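You operate a simulated robot arm through the tools that you are given. There is no shell and no other tool. Be economical: measure what you need, move in short steps, check, and stop when the job is done.

You are at the controls of a simulated two-armed robot. One attempt, no reset.

TASK
Hold the bearing plate and turn its yellow grease screw half a turn.
Fine: grease must show at the seal; wipe the smear off the table with the grey pad, put the pad back, lay the plate between caliper and couplings. What is to be rubbed or washed off counts as gone when no trace of it is left.
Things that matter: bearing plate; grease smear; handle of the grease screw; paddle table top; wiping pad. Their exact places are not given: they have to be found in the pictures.

The check looks at the end state, three seconds after you hand in, the way a careful person would. Anything else that was tipped, shoved, dropped, spilled or broken makes it a failure. Lids that push on must go on centred and level and be pressed home; caps that screw on are set level and turned clockwise until they are tight.

THE ROBOT
Two 7-joint arms with two-finger parallel grippers on one trunk, on a base that drives. Base frame: it is fixed to the floor where the robot stands at the start and does not move with it; the origin is under the middle of the robot, x ahead of it, y to its left, z up; the surface under the hand at the start is at about z = 820. Lengths are in mm, angles in degrees, forces in N, time in s.
The left shoulder is at the start at [45, 101, 1110], the right one opposite. With the tool pointing down near the work surface each hand reaches from about 220 to 520 mm from the robot's upright axis, wherever it stands, measured 20 degrees to its own side. Places, roughly: grease smear [600, 100, 800]; handle of the grease screw [500, 0, 900]; paddle table top [600, -200, 800]. Payload 2.4 kg a hand.
Tool frame (each hand has its own): the origin (TCP) lies between the finger pads and is the grasp point; the fingertips stand 24 mm ahead of it; z points along the fingers, y is the line along which they close. The gripper opens to 68 mm. The fingers are 17 mm wide and 10 mm thick; the gripper's body (40 by 70 mm) begins 41 mm behind the TCP.
Orientation is that of the tool frame in the base frame, as [roll, pitch, yaw] about the fixed x, y, z axes, in that order (R = Rz(yaw) Ry(pitch) Rx(roll)). With the fingers straight down and closing along the base's y, the tool's x points along the base's -x, its y along +y and its z along -z.

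THE INTERFACE
- The arms move only by the tool apply_moves. It takes "left_targets", "right_targets" or both (then of equal length, played together; a hand with none holds still); each is a list of rows, each an object of numbers (a shift or turn left out is 0, a gripper value left out holds the last): "hand": the gripper command, from -1 (shut) to 1 (fully open), values between in proportion; "x", "y", "z": the shift along the tool's x, y, z in mm; "rx", "ry", "rz": the turn, a rotation vector about the tool's x, y, z in degrees. In form: [{"hand": .., "x": .., "y": .., "z": .., "rx": .., "ry": .., "rz": ..}, ...]. A call has 1 to 8 rows; each row is the pose to reach, as a shift and turn from the pose commanded when the call began, along the tool's axes at that moment. A row lasts 0.2 s, in which the tool goes at most 50 mm and 8.6 degrees; a call with a longer step from one row to the next is refused whole, and so is a gripper value outside its range. Where a pose cannot be reached the arm comes as near as it can. A force on the tool above 40 N (or 10 N above the force at the start of the call, whichever is more), or a blocked arm, ends the call early, and 0.2 s more pass. The fingers move at their own pace (about 72 mm/s each) and stop on an object; they squeeze with about 40 N. The grip force told is the motor's: it shows also when the fingers shut on nothing. Time passes only in rows, and 0.2 s behind the last, so rows that repeat a pose let the fingers close. The reply holds the time, the measured pose of the TCP, the force on the tool along the base axes, the opening and the grip force, in the units named above and with some noise, with the torque about the TCP (base axes, N m) and any sound that the robot's microphone picked up, and new pictures: "views" is both (left out), scene, wrist or none (wrist: the cameras of the hands that moved).
- Cameras (640 x 400 px; columns grow to the right, rows downward): "scene" is now at [136, 2.1, 1289.7]; the picture's right is [0.03, -1.00, 0.00], its down [-0.36, -0.01, -0.93] and it looks along [0.93, 0.03, -0.36] (base axes); focal length 214 px, centre (320, 200). "left" rides on the left gripper at [84, -11, -75] in its tool frame; the picture's right is [0.13, 0.99, 0.00], its down [-0.60, 0.08, -0.79] and it looks along [-0.79, 0.10, 0.61] (tool axes); focal length 251 px, centre (320, 200). "right" rides on the right gripper at [84, 11, -75] in its tool frame; the picture's right is [-0.13, 0.99, 0.00], its down [-0.60, -0.08, -0.79] and it looks along [-0.79, -0.10, 0.61] (tool axes); focal length 251 px, centre (320, 200).
- raise_lower(by): slides the trunk up (or, below 0, down) by that many mm; the arms and the scene camera ride with it, the base frame stays. It gives what a move gives, with no picture.
- steer(legs): drives the robot by 1 to 6 legs, each [ahead, left, turn to the left] in mm, mm and degrees, along the robot's own axes; the way and the turn of a leg run together, so that a leg with both is an arc; at most 1500 mm and 180 degrees a leg. The arms and the cameras ride along, it lands a little off, and it stops where it bumps. It gives what a move gives, and a new picture of the scene camera.
- turn_head(pan, tilt): turns the head with the scene camera to pan (to the left, within 86 degrees either way) and tilt (down, from -29 to 69), counted from straight ahead of the robot. It gives what a move gives, and a new picture of the scene camera.
- probe_pixels(camera, pixels): for up to 12 pixels [column, row] of the newest picture of that camera ("zoom" is the newest enlarged one), the place [x, y, z] in the base frame of the surface seen there, good to about 2 mm. It takes no simulated time.
- close_up(camera, box): a new picture of the part [left, top, right, bottom] of that camera's present view, enlarged. It takes no simulated time.
- sign_off(): hands the job in; it is judged then, once.

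Keep the steps short. Do not move on a guess: measure, check each grasp and each placing, and mend mistakes. In all there are 80 turns and 260 pictures (those below and enlarged ones count). Leave the grippers open and the arms clear of the work at the hand-in unless told otherwise, and finish with a single line.

The tools are called by a JSON object that holds its "fn" and its "kwargs". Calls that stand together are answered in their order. apply_moves: Moves the arms, as the interface text tells. Its arguments: {"type":"object","properties":{"left_targets":{"type":"array","items":{"type":"object","properties":{"hand":{"type":"number"},"x":{"type":"number"},"y":{"type":"number"},"z":{"type":"number"},"rx":{"type":"number"},"ry":{"type":"number"},"rz":{"type":"number"}}}},"right_targets":{"type":"array","items":{"type":"object","properties":{"hand":{"type":"number"},"x":{"type":"number"},"y":{"type":"number"},"z":{"type":"number"},"rx":{"type":"number"},"ry":{"type":"number"},"rz":{"type":"number"}}}},"views":{"type":"string","enum":["both","scene","wrist","none"]}},"required":[]} The other tools are called the same way: raise_lower (by) slides the trunk up or down; steer (legs) drives the base; turn_head (pan, tilt) turns the head that bears the scene camera; probe_pixels (camera, pixels) gives the place of the surface under pixels of a picture; close_up (camera, box) takes an enlarged picture of a part of a camera's view; sign_off () hands the job in.

At the start:

```text
t: 0.0
left_tool_pos: [347.5, 144.8, 1243.5]
left_orientation: [179.9, 0.1, 180.0]
left_wrist_force: [0.2, 0.2, -0.3]
left_wrist_torque: [0.03, 0.0, 0.0]
left_grip_width: 67.9
left_finger_force: 0.0
right_tool_pos: [417.0, -173.0, 1205.2]
right_orientation: [-180.0, 0.1, 180.0]
right_wrist_force: [1.2, -0.4, 0.0]
right_wrist_torque: [-0.04, -0.02, 0.0]
right_grip_width: 67.8
right_finger_force: 0.2
trunk travel left (down, up): [-325.0, 524.0]
robot x, y, heading: [-1.3, 0.6, -0.2]
head pan, tilt: [1.7, 21.1]
```

scene: 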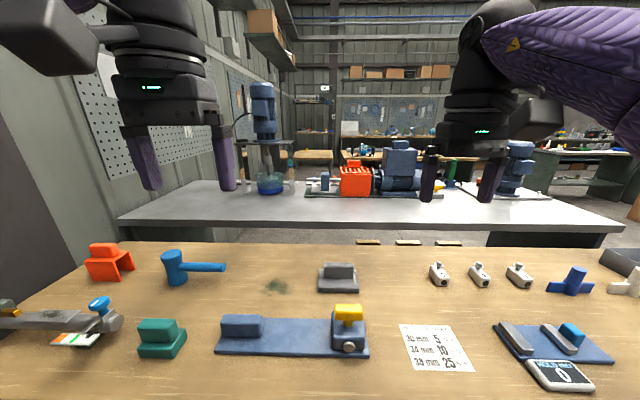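
right: 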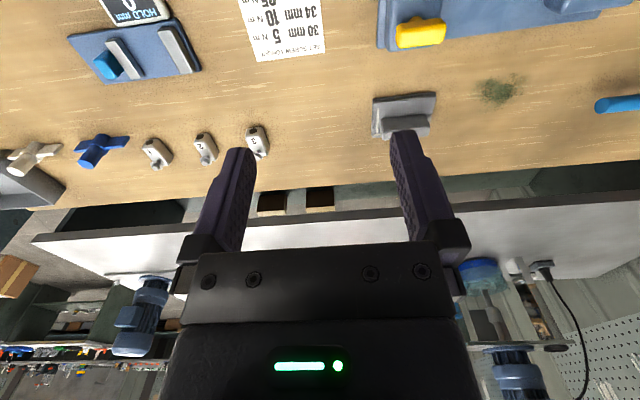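
left: 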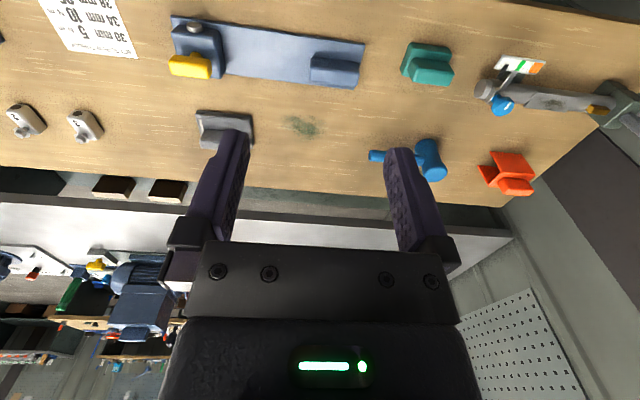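

I see the blue plate with the yellow handle at about (292,335), the smear at (277,287) and the grey pad at (338,277). I'll look closer and measure these first.

{"fn": "close_up", "kwargs": {"camera": "scene", "box": [190, 250, 400, 380]}}

{"fn": "close_up", "kwargs": {"camera": "scene", "box": [390, 240, 640, 396]}}

{"fn": "close_up", "kwargs": {"camera": "scene", "box": [0, 230, 240, 380]}}

{"fn": "probe_pixels", "kwargs": {"camera": "scene", "pixels": [[217, 352], [367, 355], [242, 320], [345, 310], [348, 345], [340, 267], [339, 288], [277, 287], [440, 270], [565, 375], [515, 340], [435, 345]]}}

```text
3.05 times, centred on (295, 315) of scene
```

zoom: 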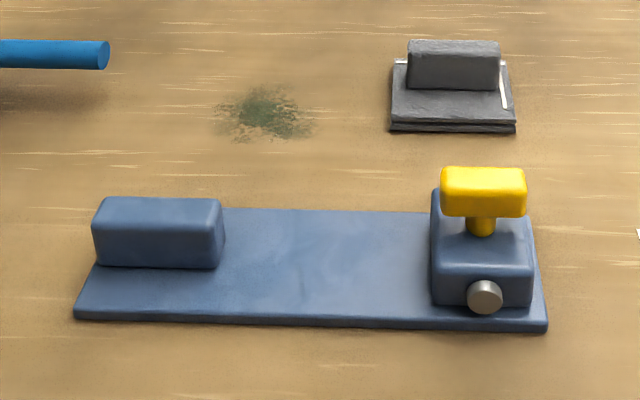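

```text
2.56 times, centred on (515, 318) of scene
```

zoom: 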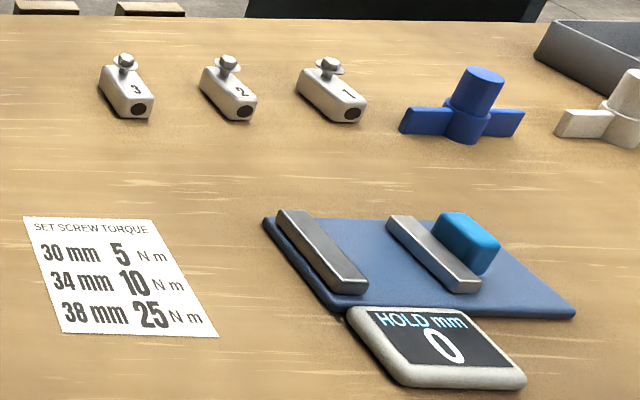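

```text
2.67 times, centred on (120, 305) of scene
```

zoom: 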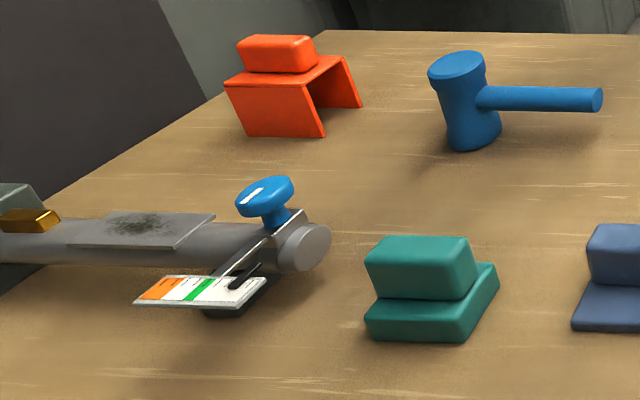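

```text
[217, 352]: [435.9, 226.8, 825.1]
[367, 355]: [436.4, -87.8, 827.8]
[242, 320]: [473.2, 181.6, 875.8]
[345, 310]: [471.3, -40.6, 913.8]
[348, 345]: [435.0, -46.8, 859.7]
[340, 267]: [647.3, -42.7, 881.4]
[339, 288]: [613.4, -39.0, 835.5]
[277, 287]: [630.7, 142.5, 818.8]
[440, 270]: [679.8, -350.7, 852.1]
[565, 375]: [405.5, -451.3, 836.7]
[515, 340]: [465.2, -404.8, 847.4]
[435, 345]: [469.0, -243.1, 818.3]
```

Next I'll tilt the head down for a steeper view of the plate and the table edge.

{"fn": "turn_head", "kwargs": {"pan": 0, "tilt": 55}}

```text
t: 1.0
left_tool_pos: [348.0, 143.5, 1243.4]
left_orientation: [-180.0, -0.1, 180.0]
left_wrist_force: [0.4, -0.1, 0.5]
left_wrist_torque: [-0.02, -0.02, 0.0]
left_grip_width: 68.1
left_finger_force: 0.2
right_tool_pos: [417.6, -174.1, 1205.0]
right_orientation: [-179.9, 0.1, 180.0]
right_wrist_force: [-0.2, -0.5, 0.6]
right_wrist_torque: [0.0, 0.02, 0.05]
right_grip_width: 67.9
right_finger_force: 0.0
trunk travel left (down, up): [-325.0, 524.0]
robot x, y, heading: [-1.3, 2.6, 0.0]
head pan, tilt: [0.0, 55.0]
```

scene: 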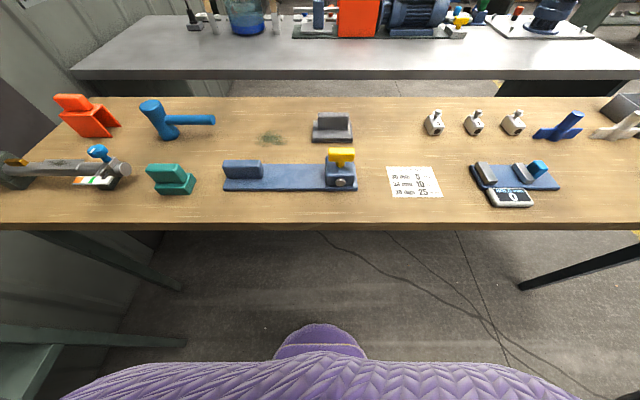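

{"fn": "close_up", "kwargs": {"camera": "scene", "box": [210, 90, 370, 230]}}

{"fn": "probe_pixels", "kwargs": {"camera": "scene", "pixels": [[225, 190], [356, 190], [354, 164], [226, 170], [242, 162], [341, 152], [340, 185], [300, 220], [343, 120], [333, 140], [271, 139], [300, 180]]}}

{"fn": "probe_pixels", "kwargs": {"camera": "scene", "pixels": [[471, 165], [482, 190], [558, 188], [545, 165], [495, 206], [532, 205], [432, 135], [472, 135], [512, 134], [436, 112], [524, 120], [540, 137]]}}

```text
2.86 times, centred on (290, 160) of scene
```

zoom: 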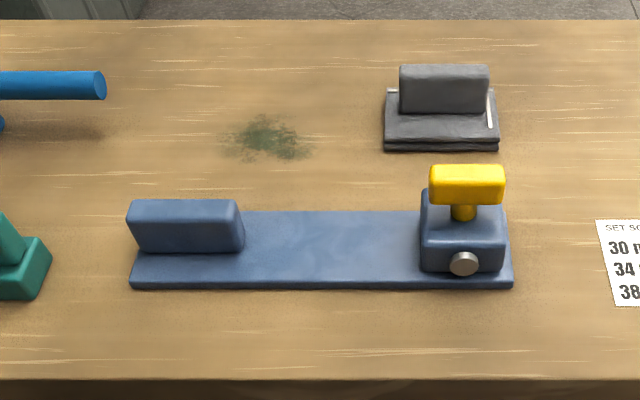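

```text
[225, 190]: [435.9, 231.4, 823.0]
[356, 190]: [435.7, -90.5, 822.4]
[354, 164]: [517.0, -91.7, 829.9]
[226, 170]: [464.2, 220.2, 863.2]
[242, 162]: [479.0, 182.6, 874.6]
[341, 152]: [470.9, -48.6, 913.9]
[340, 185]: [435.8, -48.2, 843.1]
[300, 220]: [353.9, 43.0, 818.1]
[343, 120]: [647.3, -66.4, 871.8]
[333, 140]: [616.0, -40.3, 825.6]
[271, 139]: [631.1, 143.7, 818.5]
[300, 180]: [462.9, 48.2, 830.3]
```

```text
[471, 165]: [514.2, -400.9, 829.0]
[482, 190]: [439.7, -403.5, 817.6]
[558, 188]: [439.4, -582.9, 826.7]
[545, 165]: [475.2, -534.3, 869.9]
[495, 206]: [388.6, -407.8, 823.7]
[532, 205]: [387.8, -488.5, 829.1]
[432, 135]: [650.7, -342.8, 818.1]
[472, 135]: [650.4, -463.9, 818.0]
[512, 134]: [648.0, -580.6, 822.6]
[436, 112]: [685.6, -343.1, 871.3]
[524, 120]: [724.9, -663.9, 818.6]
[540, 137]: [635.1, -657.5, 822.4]
```

The plate spans x 436–518 and y −91–231, and its top is at z 830. The table is at z 818. The gap between the caliper and the couplings runs x 516–648, y about −340 to −580. I'll drive 90 mm ahead so both hands reach the plate comfortably.

{"fn": "steer", "kwargs": {"legs": [[90, 0, 0]]}}

```text
t: 2.1
left_tool_pos: [436.8, 143.7, 1242.4]
left_orientation: [180.0, -0.1, -180.0]
left_wrist_force: [0.2, -0.1, 0.2]
left_wrist_torque: [-0.01, -0.03, 0.03]
left_grip_width: 68.0
left_finger_force: 0.0
right_tool_pos: [505.3, -174.0, 1205.5]
right_orientation: [180.0, 0.0, 180.0]
right_wrist_force: [0.6, 0.5, 0.4]
right_wrist_torque: [-0.03, -0.03, -0.01]
right_grip_width: 68.3
right_finger_force: 0.0
trunk travel left (down, up): [-325.0, 524.0]
robot x, y, heading: [88.7, -0.2, -0.1]
head pan, tilt: [0.0, 55.0]
```

scene: 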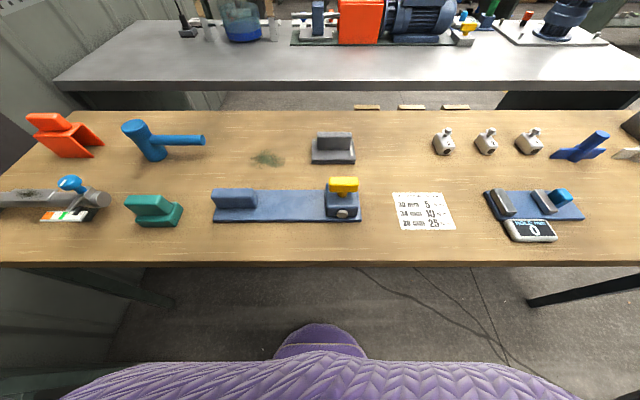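

I'm turning both hands to close along x, with the cameras outward, while they move above the block and the yellow handle.

{"fn": "apply_moves", "kwargs": {"left_targets": [{"hand": 1, "x": -5, "y": 5, "z": 25, "rz": 8.5}, {"x": -10, "y": 10, "z": 50, "rz": 17}, {"x": -15, "y": 15, "z": 80, "rz": 25.5}, {"x": -20, "y": 20, "z": 110, "rz": 34}, {"x": -25, "y": 25, "z": 140, "rz": 42.5}, {"x": -30, "y": 30, "z": 170, "rz": 51}, {"x": -35, "y": 35, "z": 200, "rz": 59.5}, {"x": -41, "y": 39, "z": 230, "rz": 68}], "right_targets": [{"hand": 1, "x": 3, "y": 16, "z": 25, "rz": -8.5}, {"x": 7, "y": 32, "z": 50, "rz": -17}, {"x": 10, "y": 48, "z": 75, "rz": -25.5}, {"x": 14, "y": 64, "z": 100, "rz": -34}, {"x": 17, "y": 80, "z": 125, "rz": -42.5}, {"x": 21, "y": 96, "z": 150, "rz": -51}, {"x": 24, "y": 112, "z": 175, "rz": -59.5}, {"x": 27, "y": 126, "z": 195, "rz": -68}], "views": "none"}}

{"fn": "apply_moves", "kwargs": {"left_targets": [{"rz": 8}, {"rz": 16}, {"rz": 22}, {"rz": 22}], "right_targets": [{"rz": -8}, {"rz": -16}, {"rz": -22}, {"rz": -22}]}}

```text
t: 3.9
left_tool_pos: [475.5, 183.2, 1010.2]
left_orientation: [180.0, 0.0, 111.9]
left_wrist_force: [0.1, 0.4, 0.4]
left_wrist_torque: [-0.02, 0.0, 0.01]
left_grip_width: 68.1
left_finger_force: 0.0
right_tool_pos: [463.9, -68.5, 1041.7]
right_orientation: [-179.9, 0.0, -120.8]
right_wrist_force: [0.3, -0.7, 0.4]
right_wrist_torque: [0.0, 0.0, 0.0]
right_grip_width: 68.4
right_finger_force: 0.0
right hand out of reach, approached as far as the arm can: row 7, 8
trunk travel left (down, up): [-325.0, 524.0]
robot x, y, heading: [87.0, -0.1, -0.2]
head pan, tilt: [0.0, 55.0]
```

```text
t: 4.9
left_tool_pos: [475.1, 180.9, 1012.4]
left_orientation: [-179.9, 0.0, 89.9]
left_wrist_force: [-0.8, 0.2, 0.7]
left_wrist_torque: [0.0, -0.02, -0.03]
left_grip_width: 68.0
left_finger_force: 0.1
right_tool_pos: [391.7, -38.1, 1047.4]
right_orientation: [-179.8, 0.0, -98.9]
right_wrist_force: [-1.0, -0.1, 0.1]
right_wrist_torque: [0.02, 0.0, 0.01]
right_grip_width: 68.1
right_finger_force: 0.0
right hand out of reach, approached as far as the arm can: row 1, 2, 3, 4
trunk travel left (down, up): [-325.0, 524.0]
robot x, y, heading: [87.9, -0.8, -0.1]
head pan, tilt: [0.0, 55.0]
```

scene: 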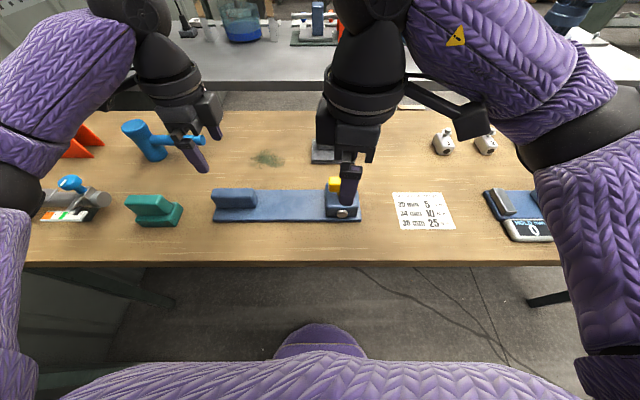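
right: 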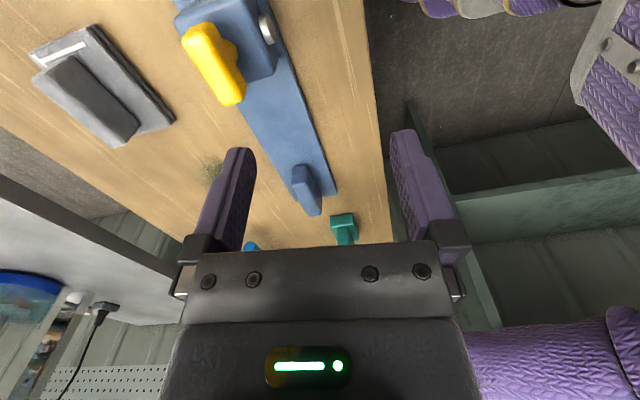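
left: 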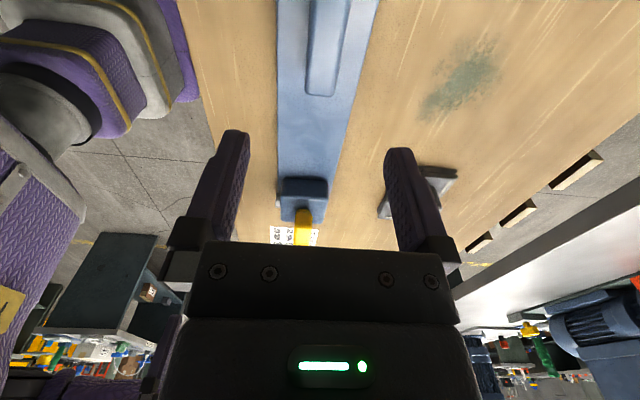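

The right hand can't make the full −90° so near the midline, although the left one can. I'll shift the robot 80 mm to the left so the handle lies further to the right hand's own side.

{"fn": "steer", "kwargs": {"legs": [[0, 80, 0]]}}

```text
t: 5.9
left_tool_pos: [476.1, 264.3, 1012.2]
left_orientation: [-179.9, 0.2, 90.0]
left_wrist_force: [0.9, 0.1, 0.2]
left_wrist_torque: [-0.04, 0.0, 0.02]
left_grip_width: 67.9
left_finger_force: 0.0
right_tool_pos: [391.4, 43.4, 1046.5]
right_orientation: [-179.9, -0.2, -99.0]
right_wrist_force: [0.1, -0.1, -0.3]
right_wrist_torque: [-0.02, -0.03, -0.02]
right_grip_width: 67.8
right_finger_force: 0.1
trunk travel left (down, up): [-325.0, 524.0]
robot x, y, heading: [91.6, 81.6, -0.0]
head pan, tilt: [0.0, 55.0]
```

scene: 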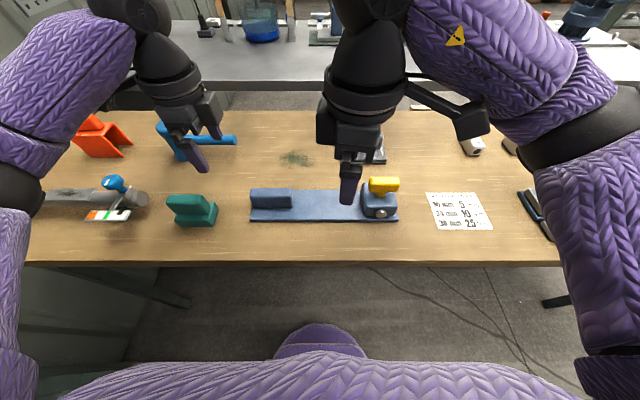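

Now both hands go back over their targets, with the right one turning the remaining degrees to −90.

{"fn": "apply_moves", "kwargs": {"left_targets": [{"x": -20}, {"x": -40}, {"x": -60, "z": 10}, {"x": -81, "y": 2, "z": 20}, {"x": -81, "y": 2, "z": 30}], "right_targets": [{"x": 20, "y": -25, "z": 10}, {"x": 40, "y": -50, "z": 20}, {"x": 60, "y": -75, "z": 30}, {"x": 77, "y": -100, "z": 40, "rz": -4}, {"x": 77, "y": -100, "z": 60, "rz": -9}]}}

```text
t: 7.1
left_tool_pos: [479.6, 182.2, 981.3]
left_orientation: [-179.9, 0.1, 90.2]
left_wrist_force: [0.0, 0.1, -0.1]
left_wrist_torque: [-0.03, 0.0, -0.01]
left_grip_width: 68.0
left_finger_force: 0.0
right_tool_pos: [335.5, 8.3, 1006.5]
right_orientation: [179.8, 0.7, -90.2]
right_wrist_force: [0.4, 0.7, -0.5]
right_wrist_torque: [-0.1, -0.01, -0.01]
right_grip_width: 68.1
right_finger_force: 0.1
right hand out of reach, approached as far as the arm can: row 1, 2, 3, 4, 5
trunk travel left (down, up): [-325.0, 524.0]
robot x, y, heading: [87.9, 84.3, 0.1]
head pan, tilt: [0.0, 55.0]
```

scene: 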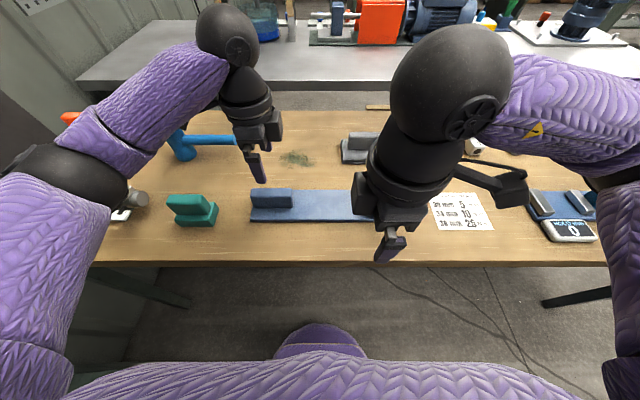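
right: 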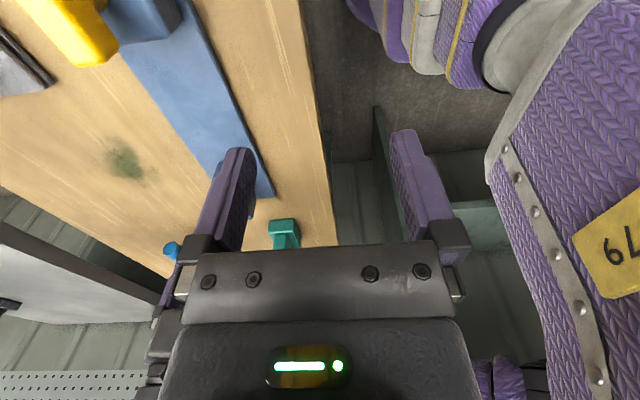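
left: 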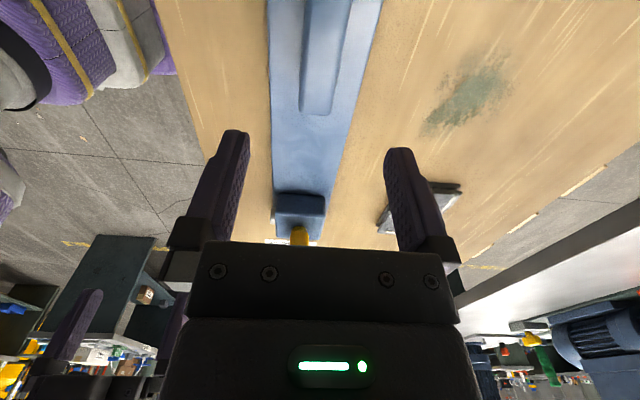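

The right arm is caught in a bad posture. I'll unwind it to its natural yaw while moving over the handle, then try turning the other way.

{"fn": "apply_moves", "kwargs": {"right_targets": [{"rz": 8.5, "z": -10, "x": 7, "y": -17}, {"rz": 17, "z": -20, "x": 14, "y": -35}, {"rz": 25.5, "z": -20, "x": 21, "y": -52}, {"rz": 34, "z": -20, "x": 28, "y": -70}, {"rz": 42.5, "z": -20, "x": 35, "y": -88}, {"rz": 51, "z": -20, "x": 42, "y": -106}, {"rz": 59.5, "z": -20, "x": 49, "y": -124}, {"rz": 68, "z": -20, "x": 56, "y": -142}], "views": "none"}}

{"fn": "apply_moves", "kwargs": {"right_targets": [{"rz": 8}, {"rz": 16}, {"rz": 24}, {"rz": 24}], "views": "scene"}}

```text
t: 8.9
left_tool_pos: [479.0, 180.5, 981.4]
left_orientation: [-180.0, 0.0, 89.9]
left_wrist_force: [0.6, -0.5, 0.2]
left_wrist_torque: [-0.02, 0.02, 0.0]
left_grip_width: 68.3
left_finger_force: 0.0
right_tool_pos: [478.5, -46.8, 1028.3]
right_orientation: [-179.9, 0.1, -158.0]
right_wrist_force: [0.3, 0.5, -1.3]
right_wrist_torque: [0.02, -0.01, 0.0]
right_grip_width: 68.1
right_finger_force: 0.1
trunk travel left (down, up): [-325.0, 524.0]
robot x, y, heading: [84.4, 83.6, 0.3]
head pan, tilt: [0.0, 55.0]
```

```text
t: 9.9
left_tool_pos: [478.8, 180.8, 982.2]
left_orientation: [-180.0, 0.0, 89.9]
left_wrist_force: [0.1, 1.1, 0.0]
left_wrist_torque: [0.04, -0.01, -0.04]
left_grip_width: 67.8
left_finger_force: 0.0
right_tool_pos: [478.5, -44.6, 1029.2]
right_orientation: [180.0, 0.1, 178.0]
right_wrist_force: [0.6, 1.0, -0.5]
right_wrist_torque: [-0.02, 0.01, -0.01]
right_grip_width: 67.9
right_finger_force: 0.1
trunk travel left (down, up): [-325.0, 524.0]
robot x, y, heading: [84.1, 80.8, -0.4]
head pan, tilt: [0.0, 55.0]
```

scene: 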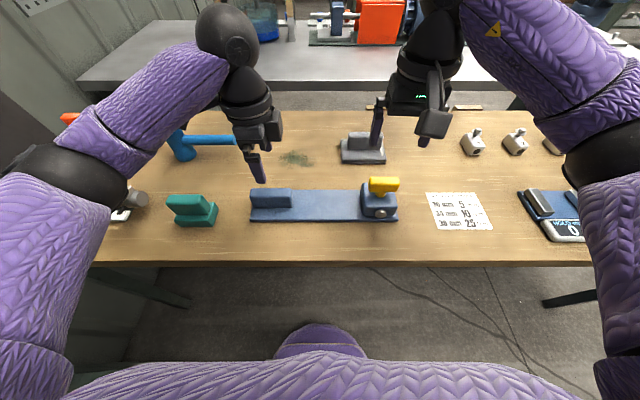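

The hand is back in a good posture. I'll test −90° again from here, where the handle is properly on the right side.

{"fn": "apply_moves", "kwargs": {"right_targets": [{"rz": -8.5, "z": 5}, {"rz": -17, "z": 10}, {"rz": -25.5, "z": 15}, {"rz": -34, "z": 20}, {"rz": -42.5, "z": 25}, {"rz": -51, "z": 30}, {"rz": -59.5, "z": 35}, {"rz": -68, "z": 40}], "views": "none"}}

{"fn": "apply_moves", "kwargs": {"right_targets": [{"rz": -8}, {"rz": -16}, {"rz": -24}, {"rz": -24}]}}

```text
t: 11.7
left_tool_pos: [477.4, 180.6, 982.6]
left_orientation: [179.8, 0.1, 90.0]
left_wrist_force: [-0.1, 0.3, 0.8]
left_wrist_torque: [-0.01, -0.07, 0.01]
left_grip_width: 68.1
left_finger_force: 0.0
right_tool_pos: [425.0, -33.8, 1070.4]
right_orientation: [179.7, 0.8, -118.8]
right_wrist_force: [0.0, 0.4, 1.2]
right_wrist_torque: [0.01, -0.02, 0.01]
right_grip_width: 68.1
right_finger_force: 0.1
right hand out of reach, approached as far as the arm can: row 7, 8
trunk travel left (down, up): [-325.0, 524.0]
robot x, y, heading: [85.8, 81.0, -0.2]
head pan, tilt: [0.0, 55.0]
```

```text
t: 12.7
left_tool_pos: [479.2, 180.0, 981.7]
left_orientation: [180.0, 0.0, 90.0]
left_wrist_force: [-0.2, -0.5, 0.9]
left_wrist_torque: [0.02, 0.05, -0.01]
left_grip_width: 67.7
left_finger_force: 0.1
right_tool_pos: [360.5, 5.0, 1063.7]
right_orientation: [180.0, 1.0, -94.8]
right_wrist_force: [0.3, 0.1, 0.2]
right_wrist_torque: [-0.04, -0.01, -0.02]
right_grip_width: 67.9
right_finger_force: 0.1
right hand out of reach, approached as far as the arm can: row 1, 2, 3, 4
trunk travel left (down, up): [-325.0, 524.0]
robot x, y, heading: [87.1, 83.2, 0.1]
head pan, tilt: [0.0, 55.0]
```

scene: 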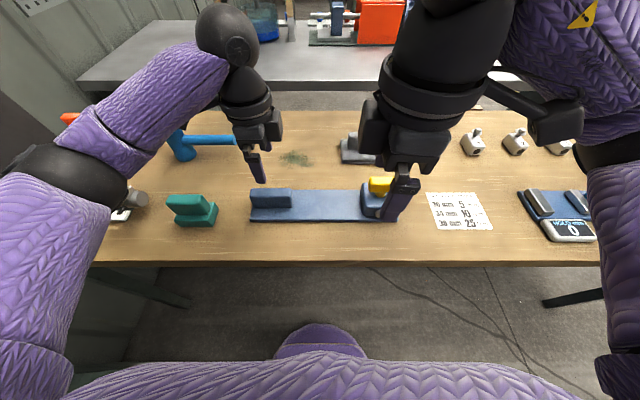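
right: 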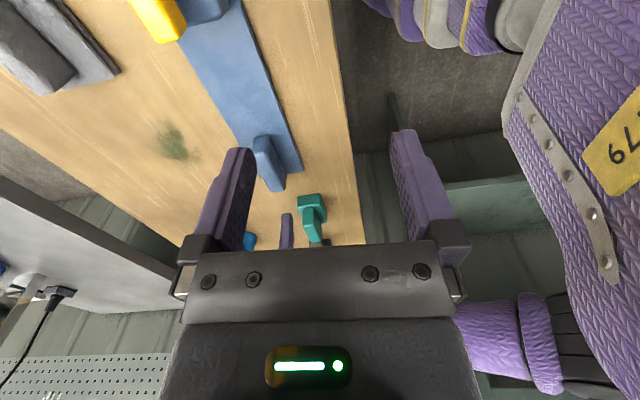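

The right wrist's limit lies near −60°. I'll unwind it and see how far it goes the other way, since +90° also grips the bar across.

{"fn": "apply_moves", "kwargs": {"right_targets": [{"rz": 8.5, "x": 6, "y": -15}, {"rz": 17, "x": 11, "y": -30}, {"rz": 25.5, "x": 17, "y": -45}, {"rz": 34, "x": 22, "y": -60}, {"rz": 42.5, "x": 27, "y": -75}, {"rz": 51, "x": 33, "y": -90}, {"rz": 59.5, "x": 38, "y": -105, "z": 15}, {"rz": 68, "x": 43, "y": -121, "z": 30}], "views": "none"}}

{"fn": "apply_moves", "kwargs": {"right_targets": [{"rz": 8.5}, {"rz": 17}, {"rz": 25.5}, {"rz": 34, "z": 5}, {"rz": 42.5, "z": 10}, {"rz": 51, "z": 15}, {"rz": 59.5, "z": 20}, {"rz": 68, "z": 25}], "views": "none"}}

{"fn": "apply_moves", "kwargs": {"right_targets": [{"rz": 8.5}, {"rz": 17}, {"rz": 25.5}, {"rz": 34}, {"rz": 39}, {"rz": 39}], "views": "both"}}

```text
t: 14.5
left_tool_pos: [480.2, 180.0, 981.2]
left_orientation: [-179.9, 0.0, 89.9]
left_wrist_force: [0.8, -0.2, -0.1]
left_wrist_torque: [0.0, 0.0, 0.02]
left_grip_width: 68.0
left_finger_force: 0.0
right_tool_pos: [474.8, -48.6, 1028.1]
right_orientation: [179.1, 0.2, -162.8]
right_wrist_force: [0.0, 0.2, 0.1]
right_wrist_torque: [0.02, 0.04, 0.01]
right_grip_width: 67.7
right_finger_force: 0.0
trunk travel left (down, up): [-325.0, 524.0]
robot x, y, heading: [83.7, 81.1, 0.1]
head pan, tilt: [0.0, 55.0]
```

```text
t: 16.3
left_tool_pos: [478.9, 179.6, 981.5]
left_orientation: [-179.9, 0.0, 90.0]
left_wrist_force: [0.5, 0.1, 0.8]
left_wrist_torque: [0.02, -0.01, 0.0]
left_grip_width: 68.1
left_finger_force: 0.0
right_tool_pos: [475.7, -47.4, 1003.3]
right_orientation: [179.5, -0.7, 129.1]
right_wrist_force: [0.5, 0.2, 0.0]
right_wrist_torque: [-0.02, 0.01, 0.0]
right_grip_width: 68.1
right_finger_force: 0.1
trunk travel left (down, up): [-325.0, 524.0]
robot x, y, heading: [88.1, 78.5, -0.0]
head pan, tilt: [0.0, 55.0]
```

```text
t: 17.7
left_tool_pos: [479.2, 180.4, 982.6]
left_orientation: [180.0, 0.0, 90.1]
left_wrist_force: [0.1, 0.4, -0.3]
left_wrist_torque: [0.0, -0.03, -0.02]
left_grip_width: 68.0
left_finger_force: 0.1
right_tool_pos: [474.9, -47.8, 1002.4]
right_orientation: [-180.0, -0.9, 90.2]
right_wrist_force: [0.3, 0.5, -0.2]
right_wrist_torque: [-0.03, 0.0, -0.02]
right_grip_width: 68.1
right_finger_force: 0.0
trunk travel left (down, up): [-325.0, 524.0]
robot x, y, heading: [89.3, 82.7, -0.1]
head pan, tilt: [0.0, 55.0]
```

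scene: 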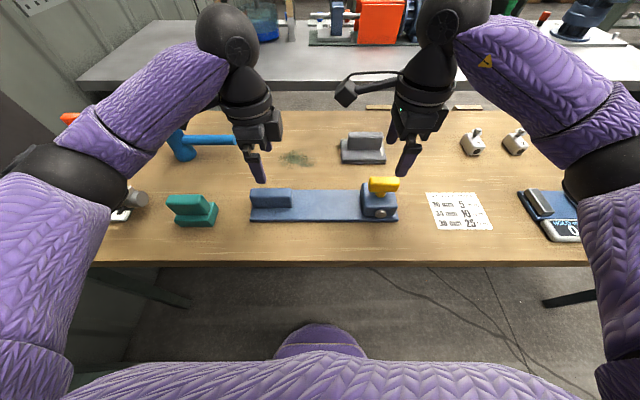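
right: 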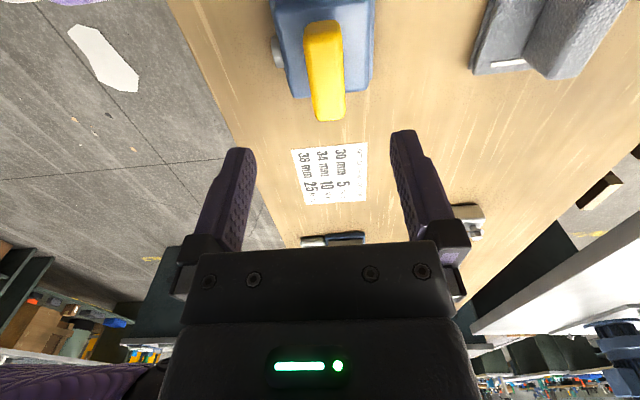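

+90° works easily. I'll test how much further the wrist will turn that way (clockwise) before gripping.

{"fn": "apply_moves", "kwargs": {"right_targets": [{"rz": 8.5}, {"rz": 17}, {"rz": 25.5}, {"rz": 34}, {"rz": 42.5}, {"rz": 51}, {"rz": 59.5}, {"rz": 68}], "views": "none"}}

{"fn": "apply_moves", "kwargs": {"right_targets": [{"rz": 8.5}, {"rz": 17}, {"rz": 25.5}, {"rz": 34}, {"rz": 42.5}, {"rz": 51}, {"rz": 59.5}, {"rz": 68}], "views": "none"}}

{"fn": "probe_pixels", "kwargs": {"camera": "right", "pixels": [[322, 25], [307, 32], [338, 30], [315, 118], [345, 116], [330, 80], [285, 10], [370, 10], [278, 50], [275, 88], [368, 88]]}}

{"fn": "probe_pixels", "kwargs": {"camera": "left", "pixels": [[319, 90], [308, 90], [333, 92], [340, 30], [325, 20], [360, 10], [300, 180], [282, 190], [325, 190], [300, 230]]}}

```text
t: 19.5
left_tool_pos: [478.9, 180.8, 981.5]
left_orientation: [180.0, 0.0, 90.0]
left_wrist_force: [0.4, 0.2, 0.3]
left_wrist_torque: [-0.01, -0.01, 0.0]
left_grip_width: 68.0
left_finger_force: 0.1
right_tool_pos: [475.4, -47.7, 1002.5]
right_orientation: [-179.1, -0.2, 22.3]
right_wrist_force: [-0.5, -0.6, -0.4]
right_wrist_torque: [0.0, 0.01, 0.0]
right_grip_width: 68.1
right_finger_force: 0.1
trunk travel left (down, up): [-325.0, 524.0]
robot x, y, heading: [91.1, 82.0, -0.1]
head pan, tilt: [0.0, 55.0]
```

```text
t: 21.3
left_tool_pos: [478.4, 181.0, 981.9]
left_orientation: [-179.9, 0.0, 90.0]
left_wrist_force: [-1.0, -0.2, 0.3]
left_wrist_torque: [-0.02, -0.02, -0.01]
left_grip_width: 68.0
left_finger_force: 0.0
right_tool_pos: [475.9, -47.7, 1001.9]
right_orientation: [-179.4, 0.8, -45.9]
right_wrist_force: [-0.1, -0.4, 0.4]
right_wrist_torque: [0.01, 0.08, 0.0]
right_grip_width: 67.9
right_finger_force: 0.1
trunk travel left (down, up): [-325.0, 524.0]
robot x, y, heading: [86.9, 77.7, -0.2]
head pan, tilt: [0.0, 55.0]
```

```text
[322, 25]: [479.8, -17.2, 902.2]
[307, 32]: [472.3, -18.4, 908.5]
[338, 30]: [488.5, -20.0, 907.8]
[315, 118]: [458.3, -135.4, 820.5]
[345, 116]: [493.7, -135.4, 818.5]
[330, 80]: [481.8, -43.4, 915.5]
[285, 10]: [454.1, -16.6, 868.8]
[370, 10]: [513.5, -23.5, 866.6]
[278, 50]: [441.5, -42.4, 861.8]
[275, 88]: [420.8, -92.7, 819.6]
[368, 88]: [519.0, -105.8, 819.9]
```

```text
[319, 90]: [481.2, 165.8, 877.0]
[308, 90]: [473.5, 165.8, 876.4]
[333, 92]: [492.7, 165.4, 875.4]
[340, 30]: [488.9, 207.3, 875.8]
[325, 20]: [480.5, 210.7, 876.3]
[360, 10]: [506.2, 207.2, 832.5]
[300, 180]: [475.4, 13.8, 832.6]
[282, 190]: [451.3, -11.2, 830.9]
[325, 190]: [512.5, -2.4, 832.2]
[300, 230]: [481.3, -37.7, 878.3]
```

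It's already at +226° without trouble. One more step goes to +270°, then I'll bring it back to +90°.

{"fn": "apply_moves", "kwargs": {"right_targets": [{"rz": 8.5}, {"rz": 17}, {"rz": 25.5}, {"rz": 34}, {"rz": 42.5}, {"rz": 50}], "views": "none"}}

{"fn": "apply_moves", "kwargs": {"right_targets": [{"rz": -8.5}, {"rz": -17}, {"rz": -25.5}, {"rz": -34}, {"rz": -42.5}, {"rz": -51}, {"rz": -59.5}, {"rz": -68}], "views": "none"}}

{"fn": "apply_moves", "kwargs": {"right_targets": [{"rz": -8.5}, {"rz": -17}, {"rz": -25.5}, {"rz": -34}, {"rz": -42.5}, {"rz": -51}, {"rz": -59.5}, {"rz": -68}], "views": "none"}}

{"fn": "apply_moves", "kwargs": {"right_targets": [{"rz": -8.5}, {"rz": -17}, {"rz": -25.5}, {"rz": -34}, {"rz": -42.5}, {"rz": -50}, {"rz": -50}], "views": "wrist"}}

```text
t: 22.7
left_tool_pos: [479.7, 179.0, 982.2]
left_orientation: [180.0, 0.0, 90.0]
left_wrist_force: [0.5, 0.7, 0.5]
left_wrist_torque: [0.01, -0.02, 0.01]
left_grip_width: 68.0
left_finger_force: 0.0
right_tool_pos: [475.3, -46.9, 1004.0]
right_orientation: [179.9, 0.9, -95.9]
right_wrist_force: [1.3, 0.1, -0.1]
right_wrist_torque: [0.02, 0.0, 0.01]
right_grip_width: 68.0
right_finger_force: 0.1
trunk travel left (down, up): [-325.0, 524.0]
robot x, y, heading: [86.8, 83.2, -0.1]
head pan, tilt: [0.0, 55.0]
```

```text
t: 24.5
left_tool_pos: [478.3, 179.4, 982.5]
left_orientation: [180.0, 0.0, 89.9]
left_wrist_force: [-0.2, -0.2, -0.6]
left_wrist_torque: [0.0, 0.02, -0.01]
left_grip_width: 67.9
left_finger_force: 0.1
right_tool_pos: [474.8, -47.5, 1003.0]
right_orientation: [-179.2, 0.4, -27.6]
right_wrist_force: [0.8, 0.4, 0.5]
right_wrist_torque: [-0.01, -0.01, 0.04]
right_grip_width: 68.0
right_finger_force: 0.2
trunk travel left (down, up): [-325.0, 524.0]
robot x, y, heading: [87.9, 78.8, 0.0]
head pan, tilt: [0.0, 55.0]
```

```text
t: 26.3
left_tool_pos: [479.0, 180.2, 981.2]
left_orientation: [-180.0, 0.0, 90.1]
left_wrist_force: [0.3, 1.1, -0.3]
left_wrist_torque: [0.0, 0.01, 0.01]
left_grip_width: 68.0
left_finger_force: 0.1
right_tool_pos: [473.9, -48.2, 1002.4]
right_orientation: [-179.4, -0.6, 40.5]
right_wrist_force: [-0.2, 0.2, -0.1]
right_wrist_torque: [0.0, -0.02, 0.01]
right_grip_width: 68.0
right_finger_force: 0.0
trunk travel left (down, up): [-325.0, 524.0]
robot x, y, heading: [86.7, 84.5, -0.2]
head pan, tilt: [0.0, 55.0]
```

```text
t: 27.9
left_tool_pos: [478.4, 180.5, 983.3]
left_orientation: [-179.9, 0.1, 90.0]
left_wrist_force: [-0.3, -0.1, -0.3]
left_wrist_torque: [0.01, 0.03, -0.02]
left_grip_width: 67.9
left_finger_force: 0.1
right_tool_pos: [474.9, -46.4, 1001.4]
right_orientation: [179.9, -0.9, 90.4]
right_wrist_force: [-1.5, 0.3, -0.3]
right_wrist_torque: [0.0, 0.0, 0.0]
right_grip_width: 68.2
right_finger_force: 0.1
trunk travel left (down, up): [-325.0, 524.0]
robot x, y, heading: [89.8, 80.1, -0.2]
head pan, tilt: [0.0, 55.0]
```

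right: 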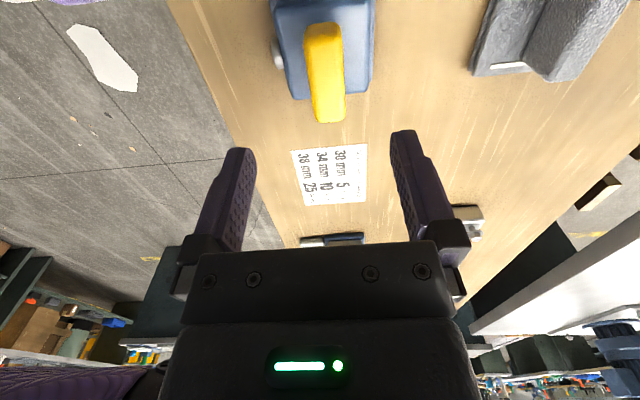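

The full 180° sweep is free. I'm lowering both hands: left around the block (TCP z 860), right around the yellow bar (TCP z 905), both with fingers open.

{"fn": "apply_moves", "kwargs": {"left_targets": [{"y": 1, "z": 30}, {"y": 2, "z": 60}, {"y": 2, "z": 85}, {"y": 2, "z": 105}, {"y": 2, "z": 122}, {"y": 2, "z": 122}], "right_targets": [{"y": 2, "z": 25}, {"y": 6, "z": 50}, {"y": 6, "z": 70}, {"y": 6, "z": 85}, {"y": 6, "z": 96}, {"y": 6, "z": 96}]}}

```text
t: 29.3
left_tool_pos: [479.6, 182.5, 860.4]
left_orientation: [-180.0, 0.0, 90.0]
left_wrist_force: [0.5, 0.4, -0.1]
left_wrist_torque: [-0.02, 0.03, 0.02]
left_grip_width: 68.1
left_finger_force: 0.1
right_tool_pos: [481.4, -44.9, 907.2]
right_orientation: [180.0, -0.8, 90.3]
right_wrist_force: [0.1, -0.3, -0.8]
right_wrist_torque: [-0.01, -0.01, 0.03]
right_grip_width: 68.1
right_finger_force: 0.1
trunk travel left (down, up): [-325.0, 524.0]
robot x, y, heading: [90.7, 80.2, -0.2]
head pan, tilt: [0.0, 55.0]
```

scene: 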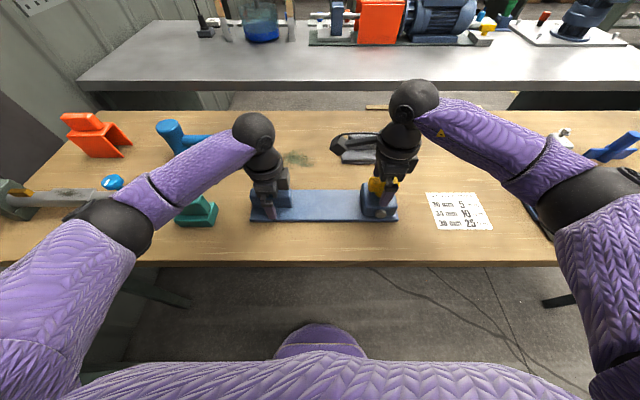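
right: 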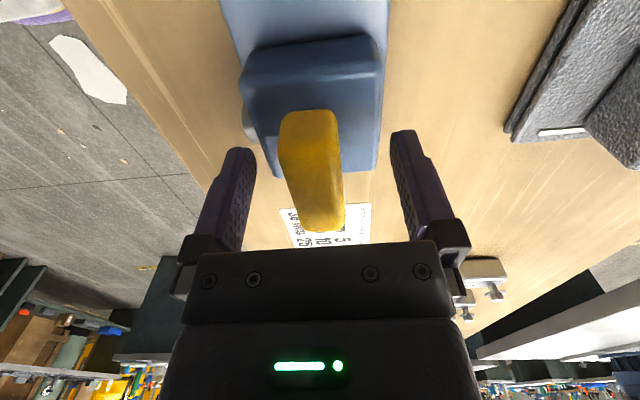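
left: 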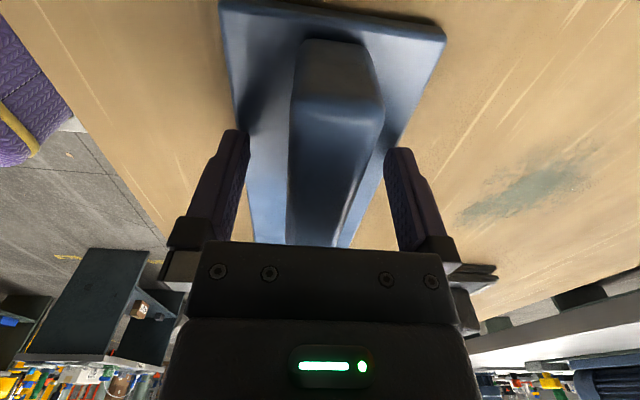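

Both hands are well placed. I'll check the handle's centre before closing.

{"fn": "probe_pixels", "kwargs": {"camera": "right", "pixels": [[310, 114], [290, 118], [332, 118], [310, 135], [290, 175], [330, 175], [318, 205], [320, 225], [260, 80], [370, 80], [310, 50], [350, 150]]}}

{"fn": "close_up", "kwargs": {"camera": "scene", "box": [340, 160, 420, 230]}}

```text
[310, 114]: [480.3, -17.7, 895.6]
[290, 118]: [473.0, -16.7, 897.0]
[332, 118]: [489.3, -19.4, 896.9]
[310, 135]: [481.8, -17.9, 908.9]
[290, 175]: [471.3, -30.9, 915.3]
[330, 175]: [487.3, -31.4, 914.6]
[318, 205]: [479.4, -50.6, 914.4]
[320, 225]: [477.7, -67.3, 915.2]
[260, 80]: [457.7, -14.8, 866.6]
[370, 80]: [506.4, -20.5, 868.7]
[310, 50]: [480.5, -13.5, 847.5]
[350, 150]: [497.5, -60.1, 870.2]
```

```text
5.71 times, centred on (380, 195) of scene
```

zoom: 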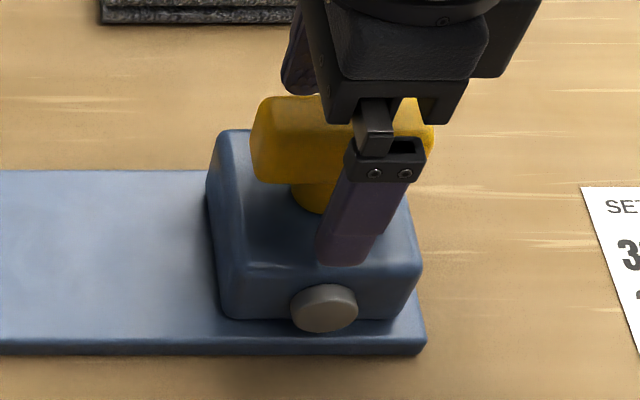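

The handle centre is at about (480.5, −48). I'll close the left hand on the block, nudge the right by 3 mm, then close on the handle.

{"fn": "apply_moves", "kwargs": {"left_targets": [{"hand": -1}, {"hand": -1}, {"hand": -1}, {"hand": -1}], "right_targets": [{"x": -3}, {"x": -3}, {"x": -3}, {"x": -3}], "views": "none"}}

{"fn": "apply_moves", "kwargs": {"right_targets": [{"hand": -1}, {"hand": -1}, {"hand": -1}, {"hand": -1}], "views": "wrist"}}

```text
t: 30.3
left_tool_pos: [478.7, 182.3, 860.8]
left_orientation: [-180.0, 0.0, 89.9]
left_wrist_force: [-0.9, -0.7, -0.6]
left_wrist_torque: [0.02, -0.14, -0.15]
left_grip_width: 27.8
left_finger_force: 39.7
right_tool_pos: [481.9, -49.1, 906.8]
right_orientation: [180.0, -0.9, 90.3]
right_wrist_force: [0.2, 0.2, -0.3]
right_wrist_torque: [0.03, 0.01, 0.0]
right_grip_width: 67.8
right_finger_force: 0.1
trunk travel left (down, up): [-325.0, 524.0]
robot x, y, heading: [88.5, 82.0, 0.1]
head pan, tilt: [0.0, 55.0]
```

```text
t: 31.3
left_tool_pos: [480.2, 183.0, 859.7]
left_orientation: [180.0, -0.1, 90.1]
left_wrist_force: [4.5, -0.2, 0.3]
left_wrist_torque: [-0.08, -0.04, 1.01]
left_grip_width: 27.6
left_finger_force: 39.8
right_tool_pos: [481.5, -49.5, 906.8]
right_orientation: [-179.9, -0.9, 90.3]
right_wrist_force: [-5.5, 0.3, 1.9]
right_wrist_torque: [0.37, 0.22, 0.01]
right_grip_width: 23.9
right_finger_force: 39.1
trunk travel left (down, up): [-325.0, 524.0]
robot x, y, heading: [87.3, 83.6, 0.2]
head pan, tilt: [0.0, 55.0]
```

right: 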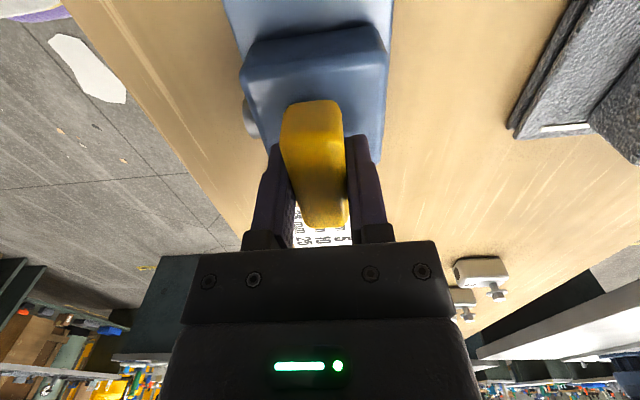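

Both grips hold: 27.7 mm on the block and 23.9 mm on the handle. Next is a clockwise turn in small rows, starting with about 34°, watching forces.

{"fn": "apply_moves", "kwargs": {"right_targets": [{"rz": 6}, {"rz": 12}, {"rz": 18}, {"rz": 24}, {"rz": 30}, {"rz": 36}], "views": "wrist"}}

```text
t: 32.7
left_tool_pos: [478.4, 182.7, 861.2]
left_orientation: [-179.9, 0.0, 90.0]
left_wrist_force: [5.8, -4.5, -3.2]
left_wrist_torque: [0.09, 0.4, 1.0]
left_grip_width: 28.0
left_finger_force: 39.9
right_tool_pos: [481.3, -49.5, 908.3]
right_orientation: [-179.5, -0.8, 54.2]
right_wrist_force: [-7.9, 1.7, 12.6]
right_wrist_torque: [0.68, -0.45, -0.01]
right_grip_width: 23.6
right_finger_force: 40.3
trunk travel left (down, up): [-325.0, 524.0]
robot x, y, heading: [92.0, 84.8, -0.2]
head pan, tilt: [0.0, 55.0]
```

right: 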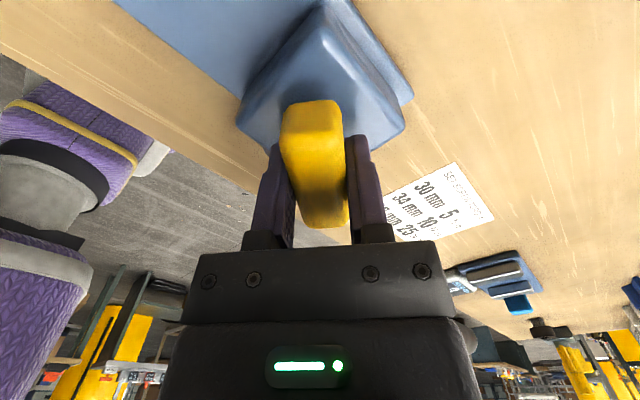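

The handle turns well and the plate stays put. I'll keep going clockwise.

{"fn": "apply_moves", "kwargs": {"right_targets": [{"rz": 8}, {"rz": 16}, {"rz": 24}, {"rz": 32}, {"rz": 40}, {"rz": 48}, {"rz": 56}, {"rz": 64}], "views": "wrist"}}

```text
t: 34.5
left_tool_pos: [479.6, 182.1, 861.1]
left_orientation: [179.9, 0.1, 89.9]
left_wrist_force: [1.8, -18.4, 0.1]
left_wrist_torque: [0.91, 0.12, 0.6]
left_grip_width: 27.9
left_finger_force: 40.3
right_tool_pos: [480.3, -48.6, 906.9]
right_orientation: [-179.1, 0.1, -9.8]
right_wrist_force: [0.9, 19.0, 14.2]
right_wrist_torque: [-0.64, -1.0, 0.01]
right_grip_width: 23.5
right_finger_force: 39.9
trunk travel left (down, up): [-325.0, 524.0]
robot x, y, heading: [84.7, 80.0, 0.2]
head pan, tilt: [0.0, 55.0]
```

right: 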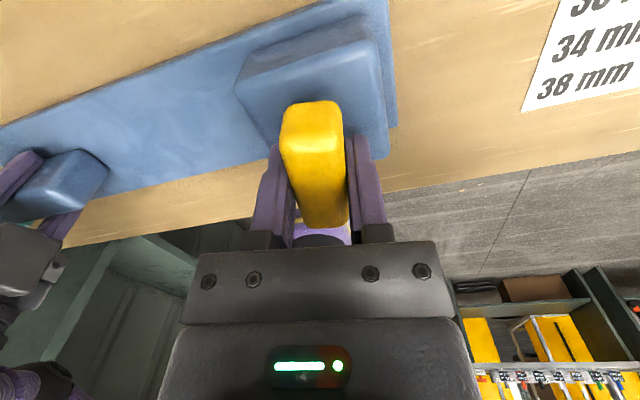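

100° are done. A side force of 19 N shows the tool about 1 mm off axis, so I'll correct by 1 mm and carry on.

{"fn": "apply_moves", "kwargs": {"right_targets": [{"rz": 8, "y": -1, "z": -0.5}, {"rz": 16, "y": -1, "z": -0.5}, {"rz": 24, "y": -1, "z": -0.5}, {"rz": 32, "y": -1, "z": -0.5}, {"rz": 40, "y": -1, "z": -0.5}, {"rz": 48, "y": -1, "z": -0.5}], "views": "none"}}

{"fn": "apply_moves", "kwargs": {"right_targets": [{"rz": 8}, {"rz": 16}, {"rz": 24}, {"rz": 32}, {"rz": 32}], "views": "both"}}

```text
t: 35.9
left_tool_pos: [478.7, 182.5, 860.5]
left_orientation: [-180.0, 0.0, 90.1]
left_wrist_force: [0.8, -14.3, 7.2]
left_wrist_torque: [-1.02, -0.13, 0.43]
left_grip_width: 28.3
left_finger_force: 39.9
right_tool_pos: [479.6, -47.6, 906.8]
right_orientation: [-179.6, 0.8, -57.9]
right_wrist_force: [2.2, 16.3, -0.2]
right_wrist_torque: [-0.89, -0.43, 0.01]
right_grip_width: 23.5
right_finger_force: 39.7
trunk travel left (down, up): [-325.0, 524.0]
robot x, y, heading: [90.5, 80.3, -0.1]
head pan, tilt: [0.0, 55.0]
```

```text
t: 37.1
left_tool_pos: [479.8, 182.6, 859.6]
left_orientation: [-180.0, 0.0, 90.1]
left_wrist_force: [2.5, -10.9, 5.7]
left_wrist_torque: [-0.99, -0.01, 0.84]
left_grip_width: 27.9
left_finger_force: 40.4
right_tool_pos: [481.5, -48.0, 907.6]
right_orientation: [179.9, 1.0, -89.9]
right_wrist_force: [-3.2, 11.3, -4.2]
right_wrist_torque: [0.35, 0.1, -0.03]
right_grip_width: 24.0
right_finger_force: 40.1
trunk travel left (down, up): [-325.0, 524.0]
robot x, y, heading: [89.0, 81.1, -0.3]
head pan, tilt: [0.0, 55.0]
```

scene: 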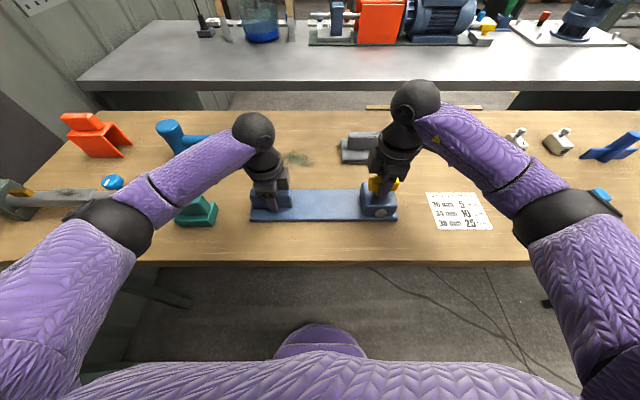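
right: 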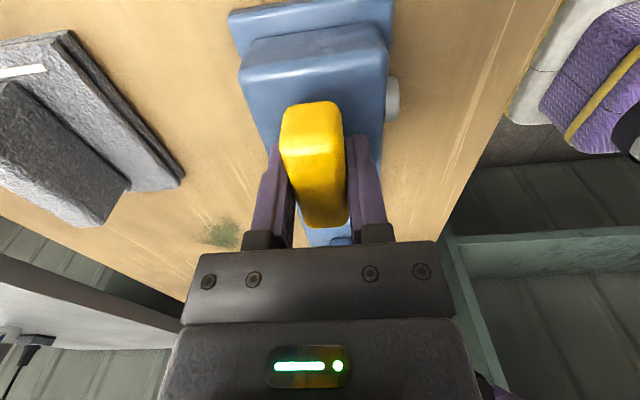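

The half turn is done (yaw 90 → −90). Now to check the seal at about (381,212) for grease.

{"fn": "close_up", "kwargs": {"camera": "scene", "box": [350, 175, 410, 225]}}

{"fn": "close_up", "kwargs": {"camera": "right", "box": [220, 0, 420, 125]}}

```text
8.00 times, centred on (380, 200) of scene
```

zoom: 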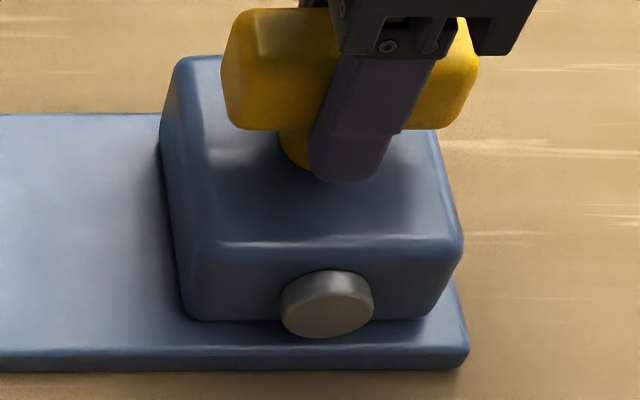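

```text
3.20 times, centred on (320, 62) of right
```

zoom: 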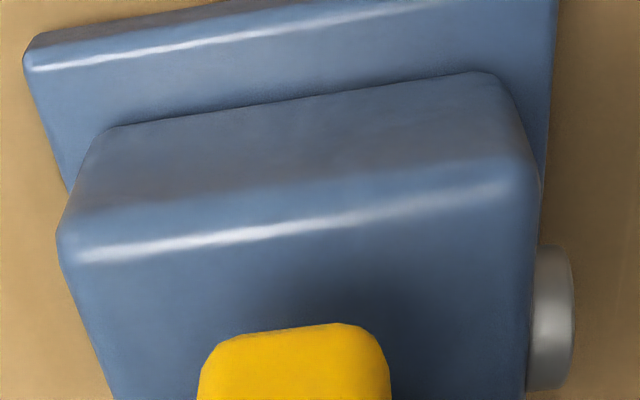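

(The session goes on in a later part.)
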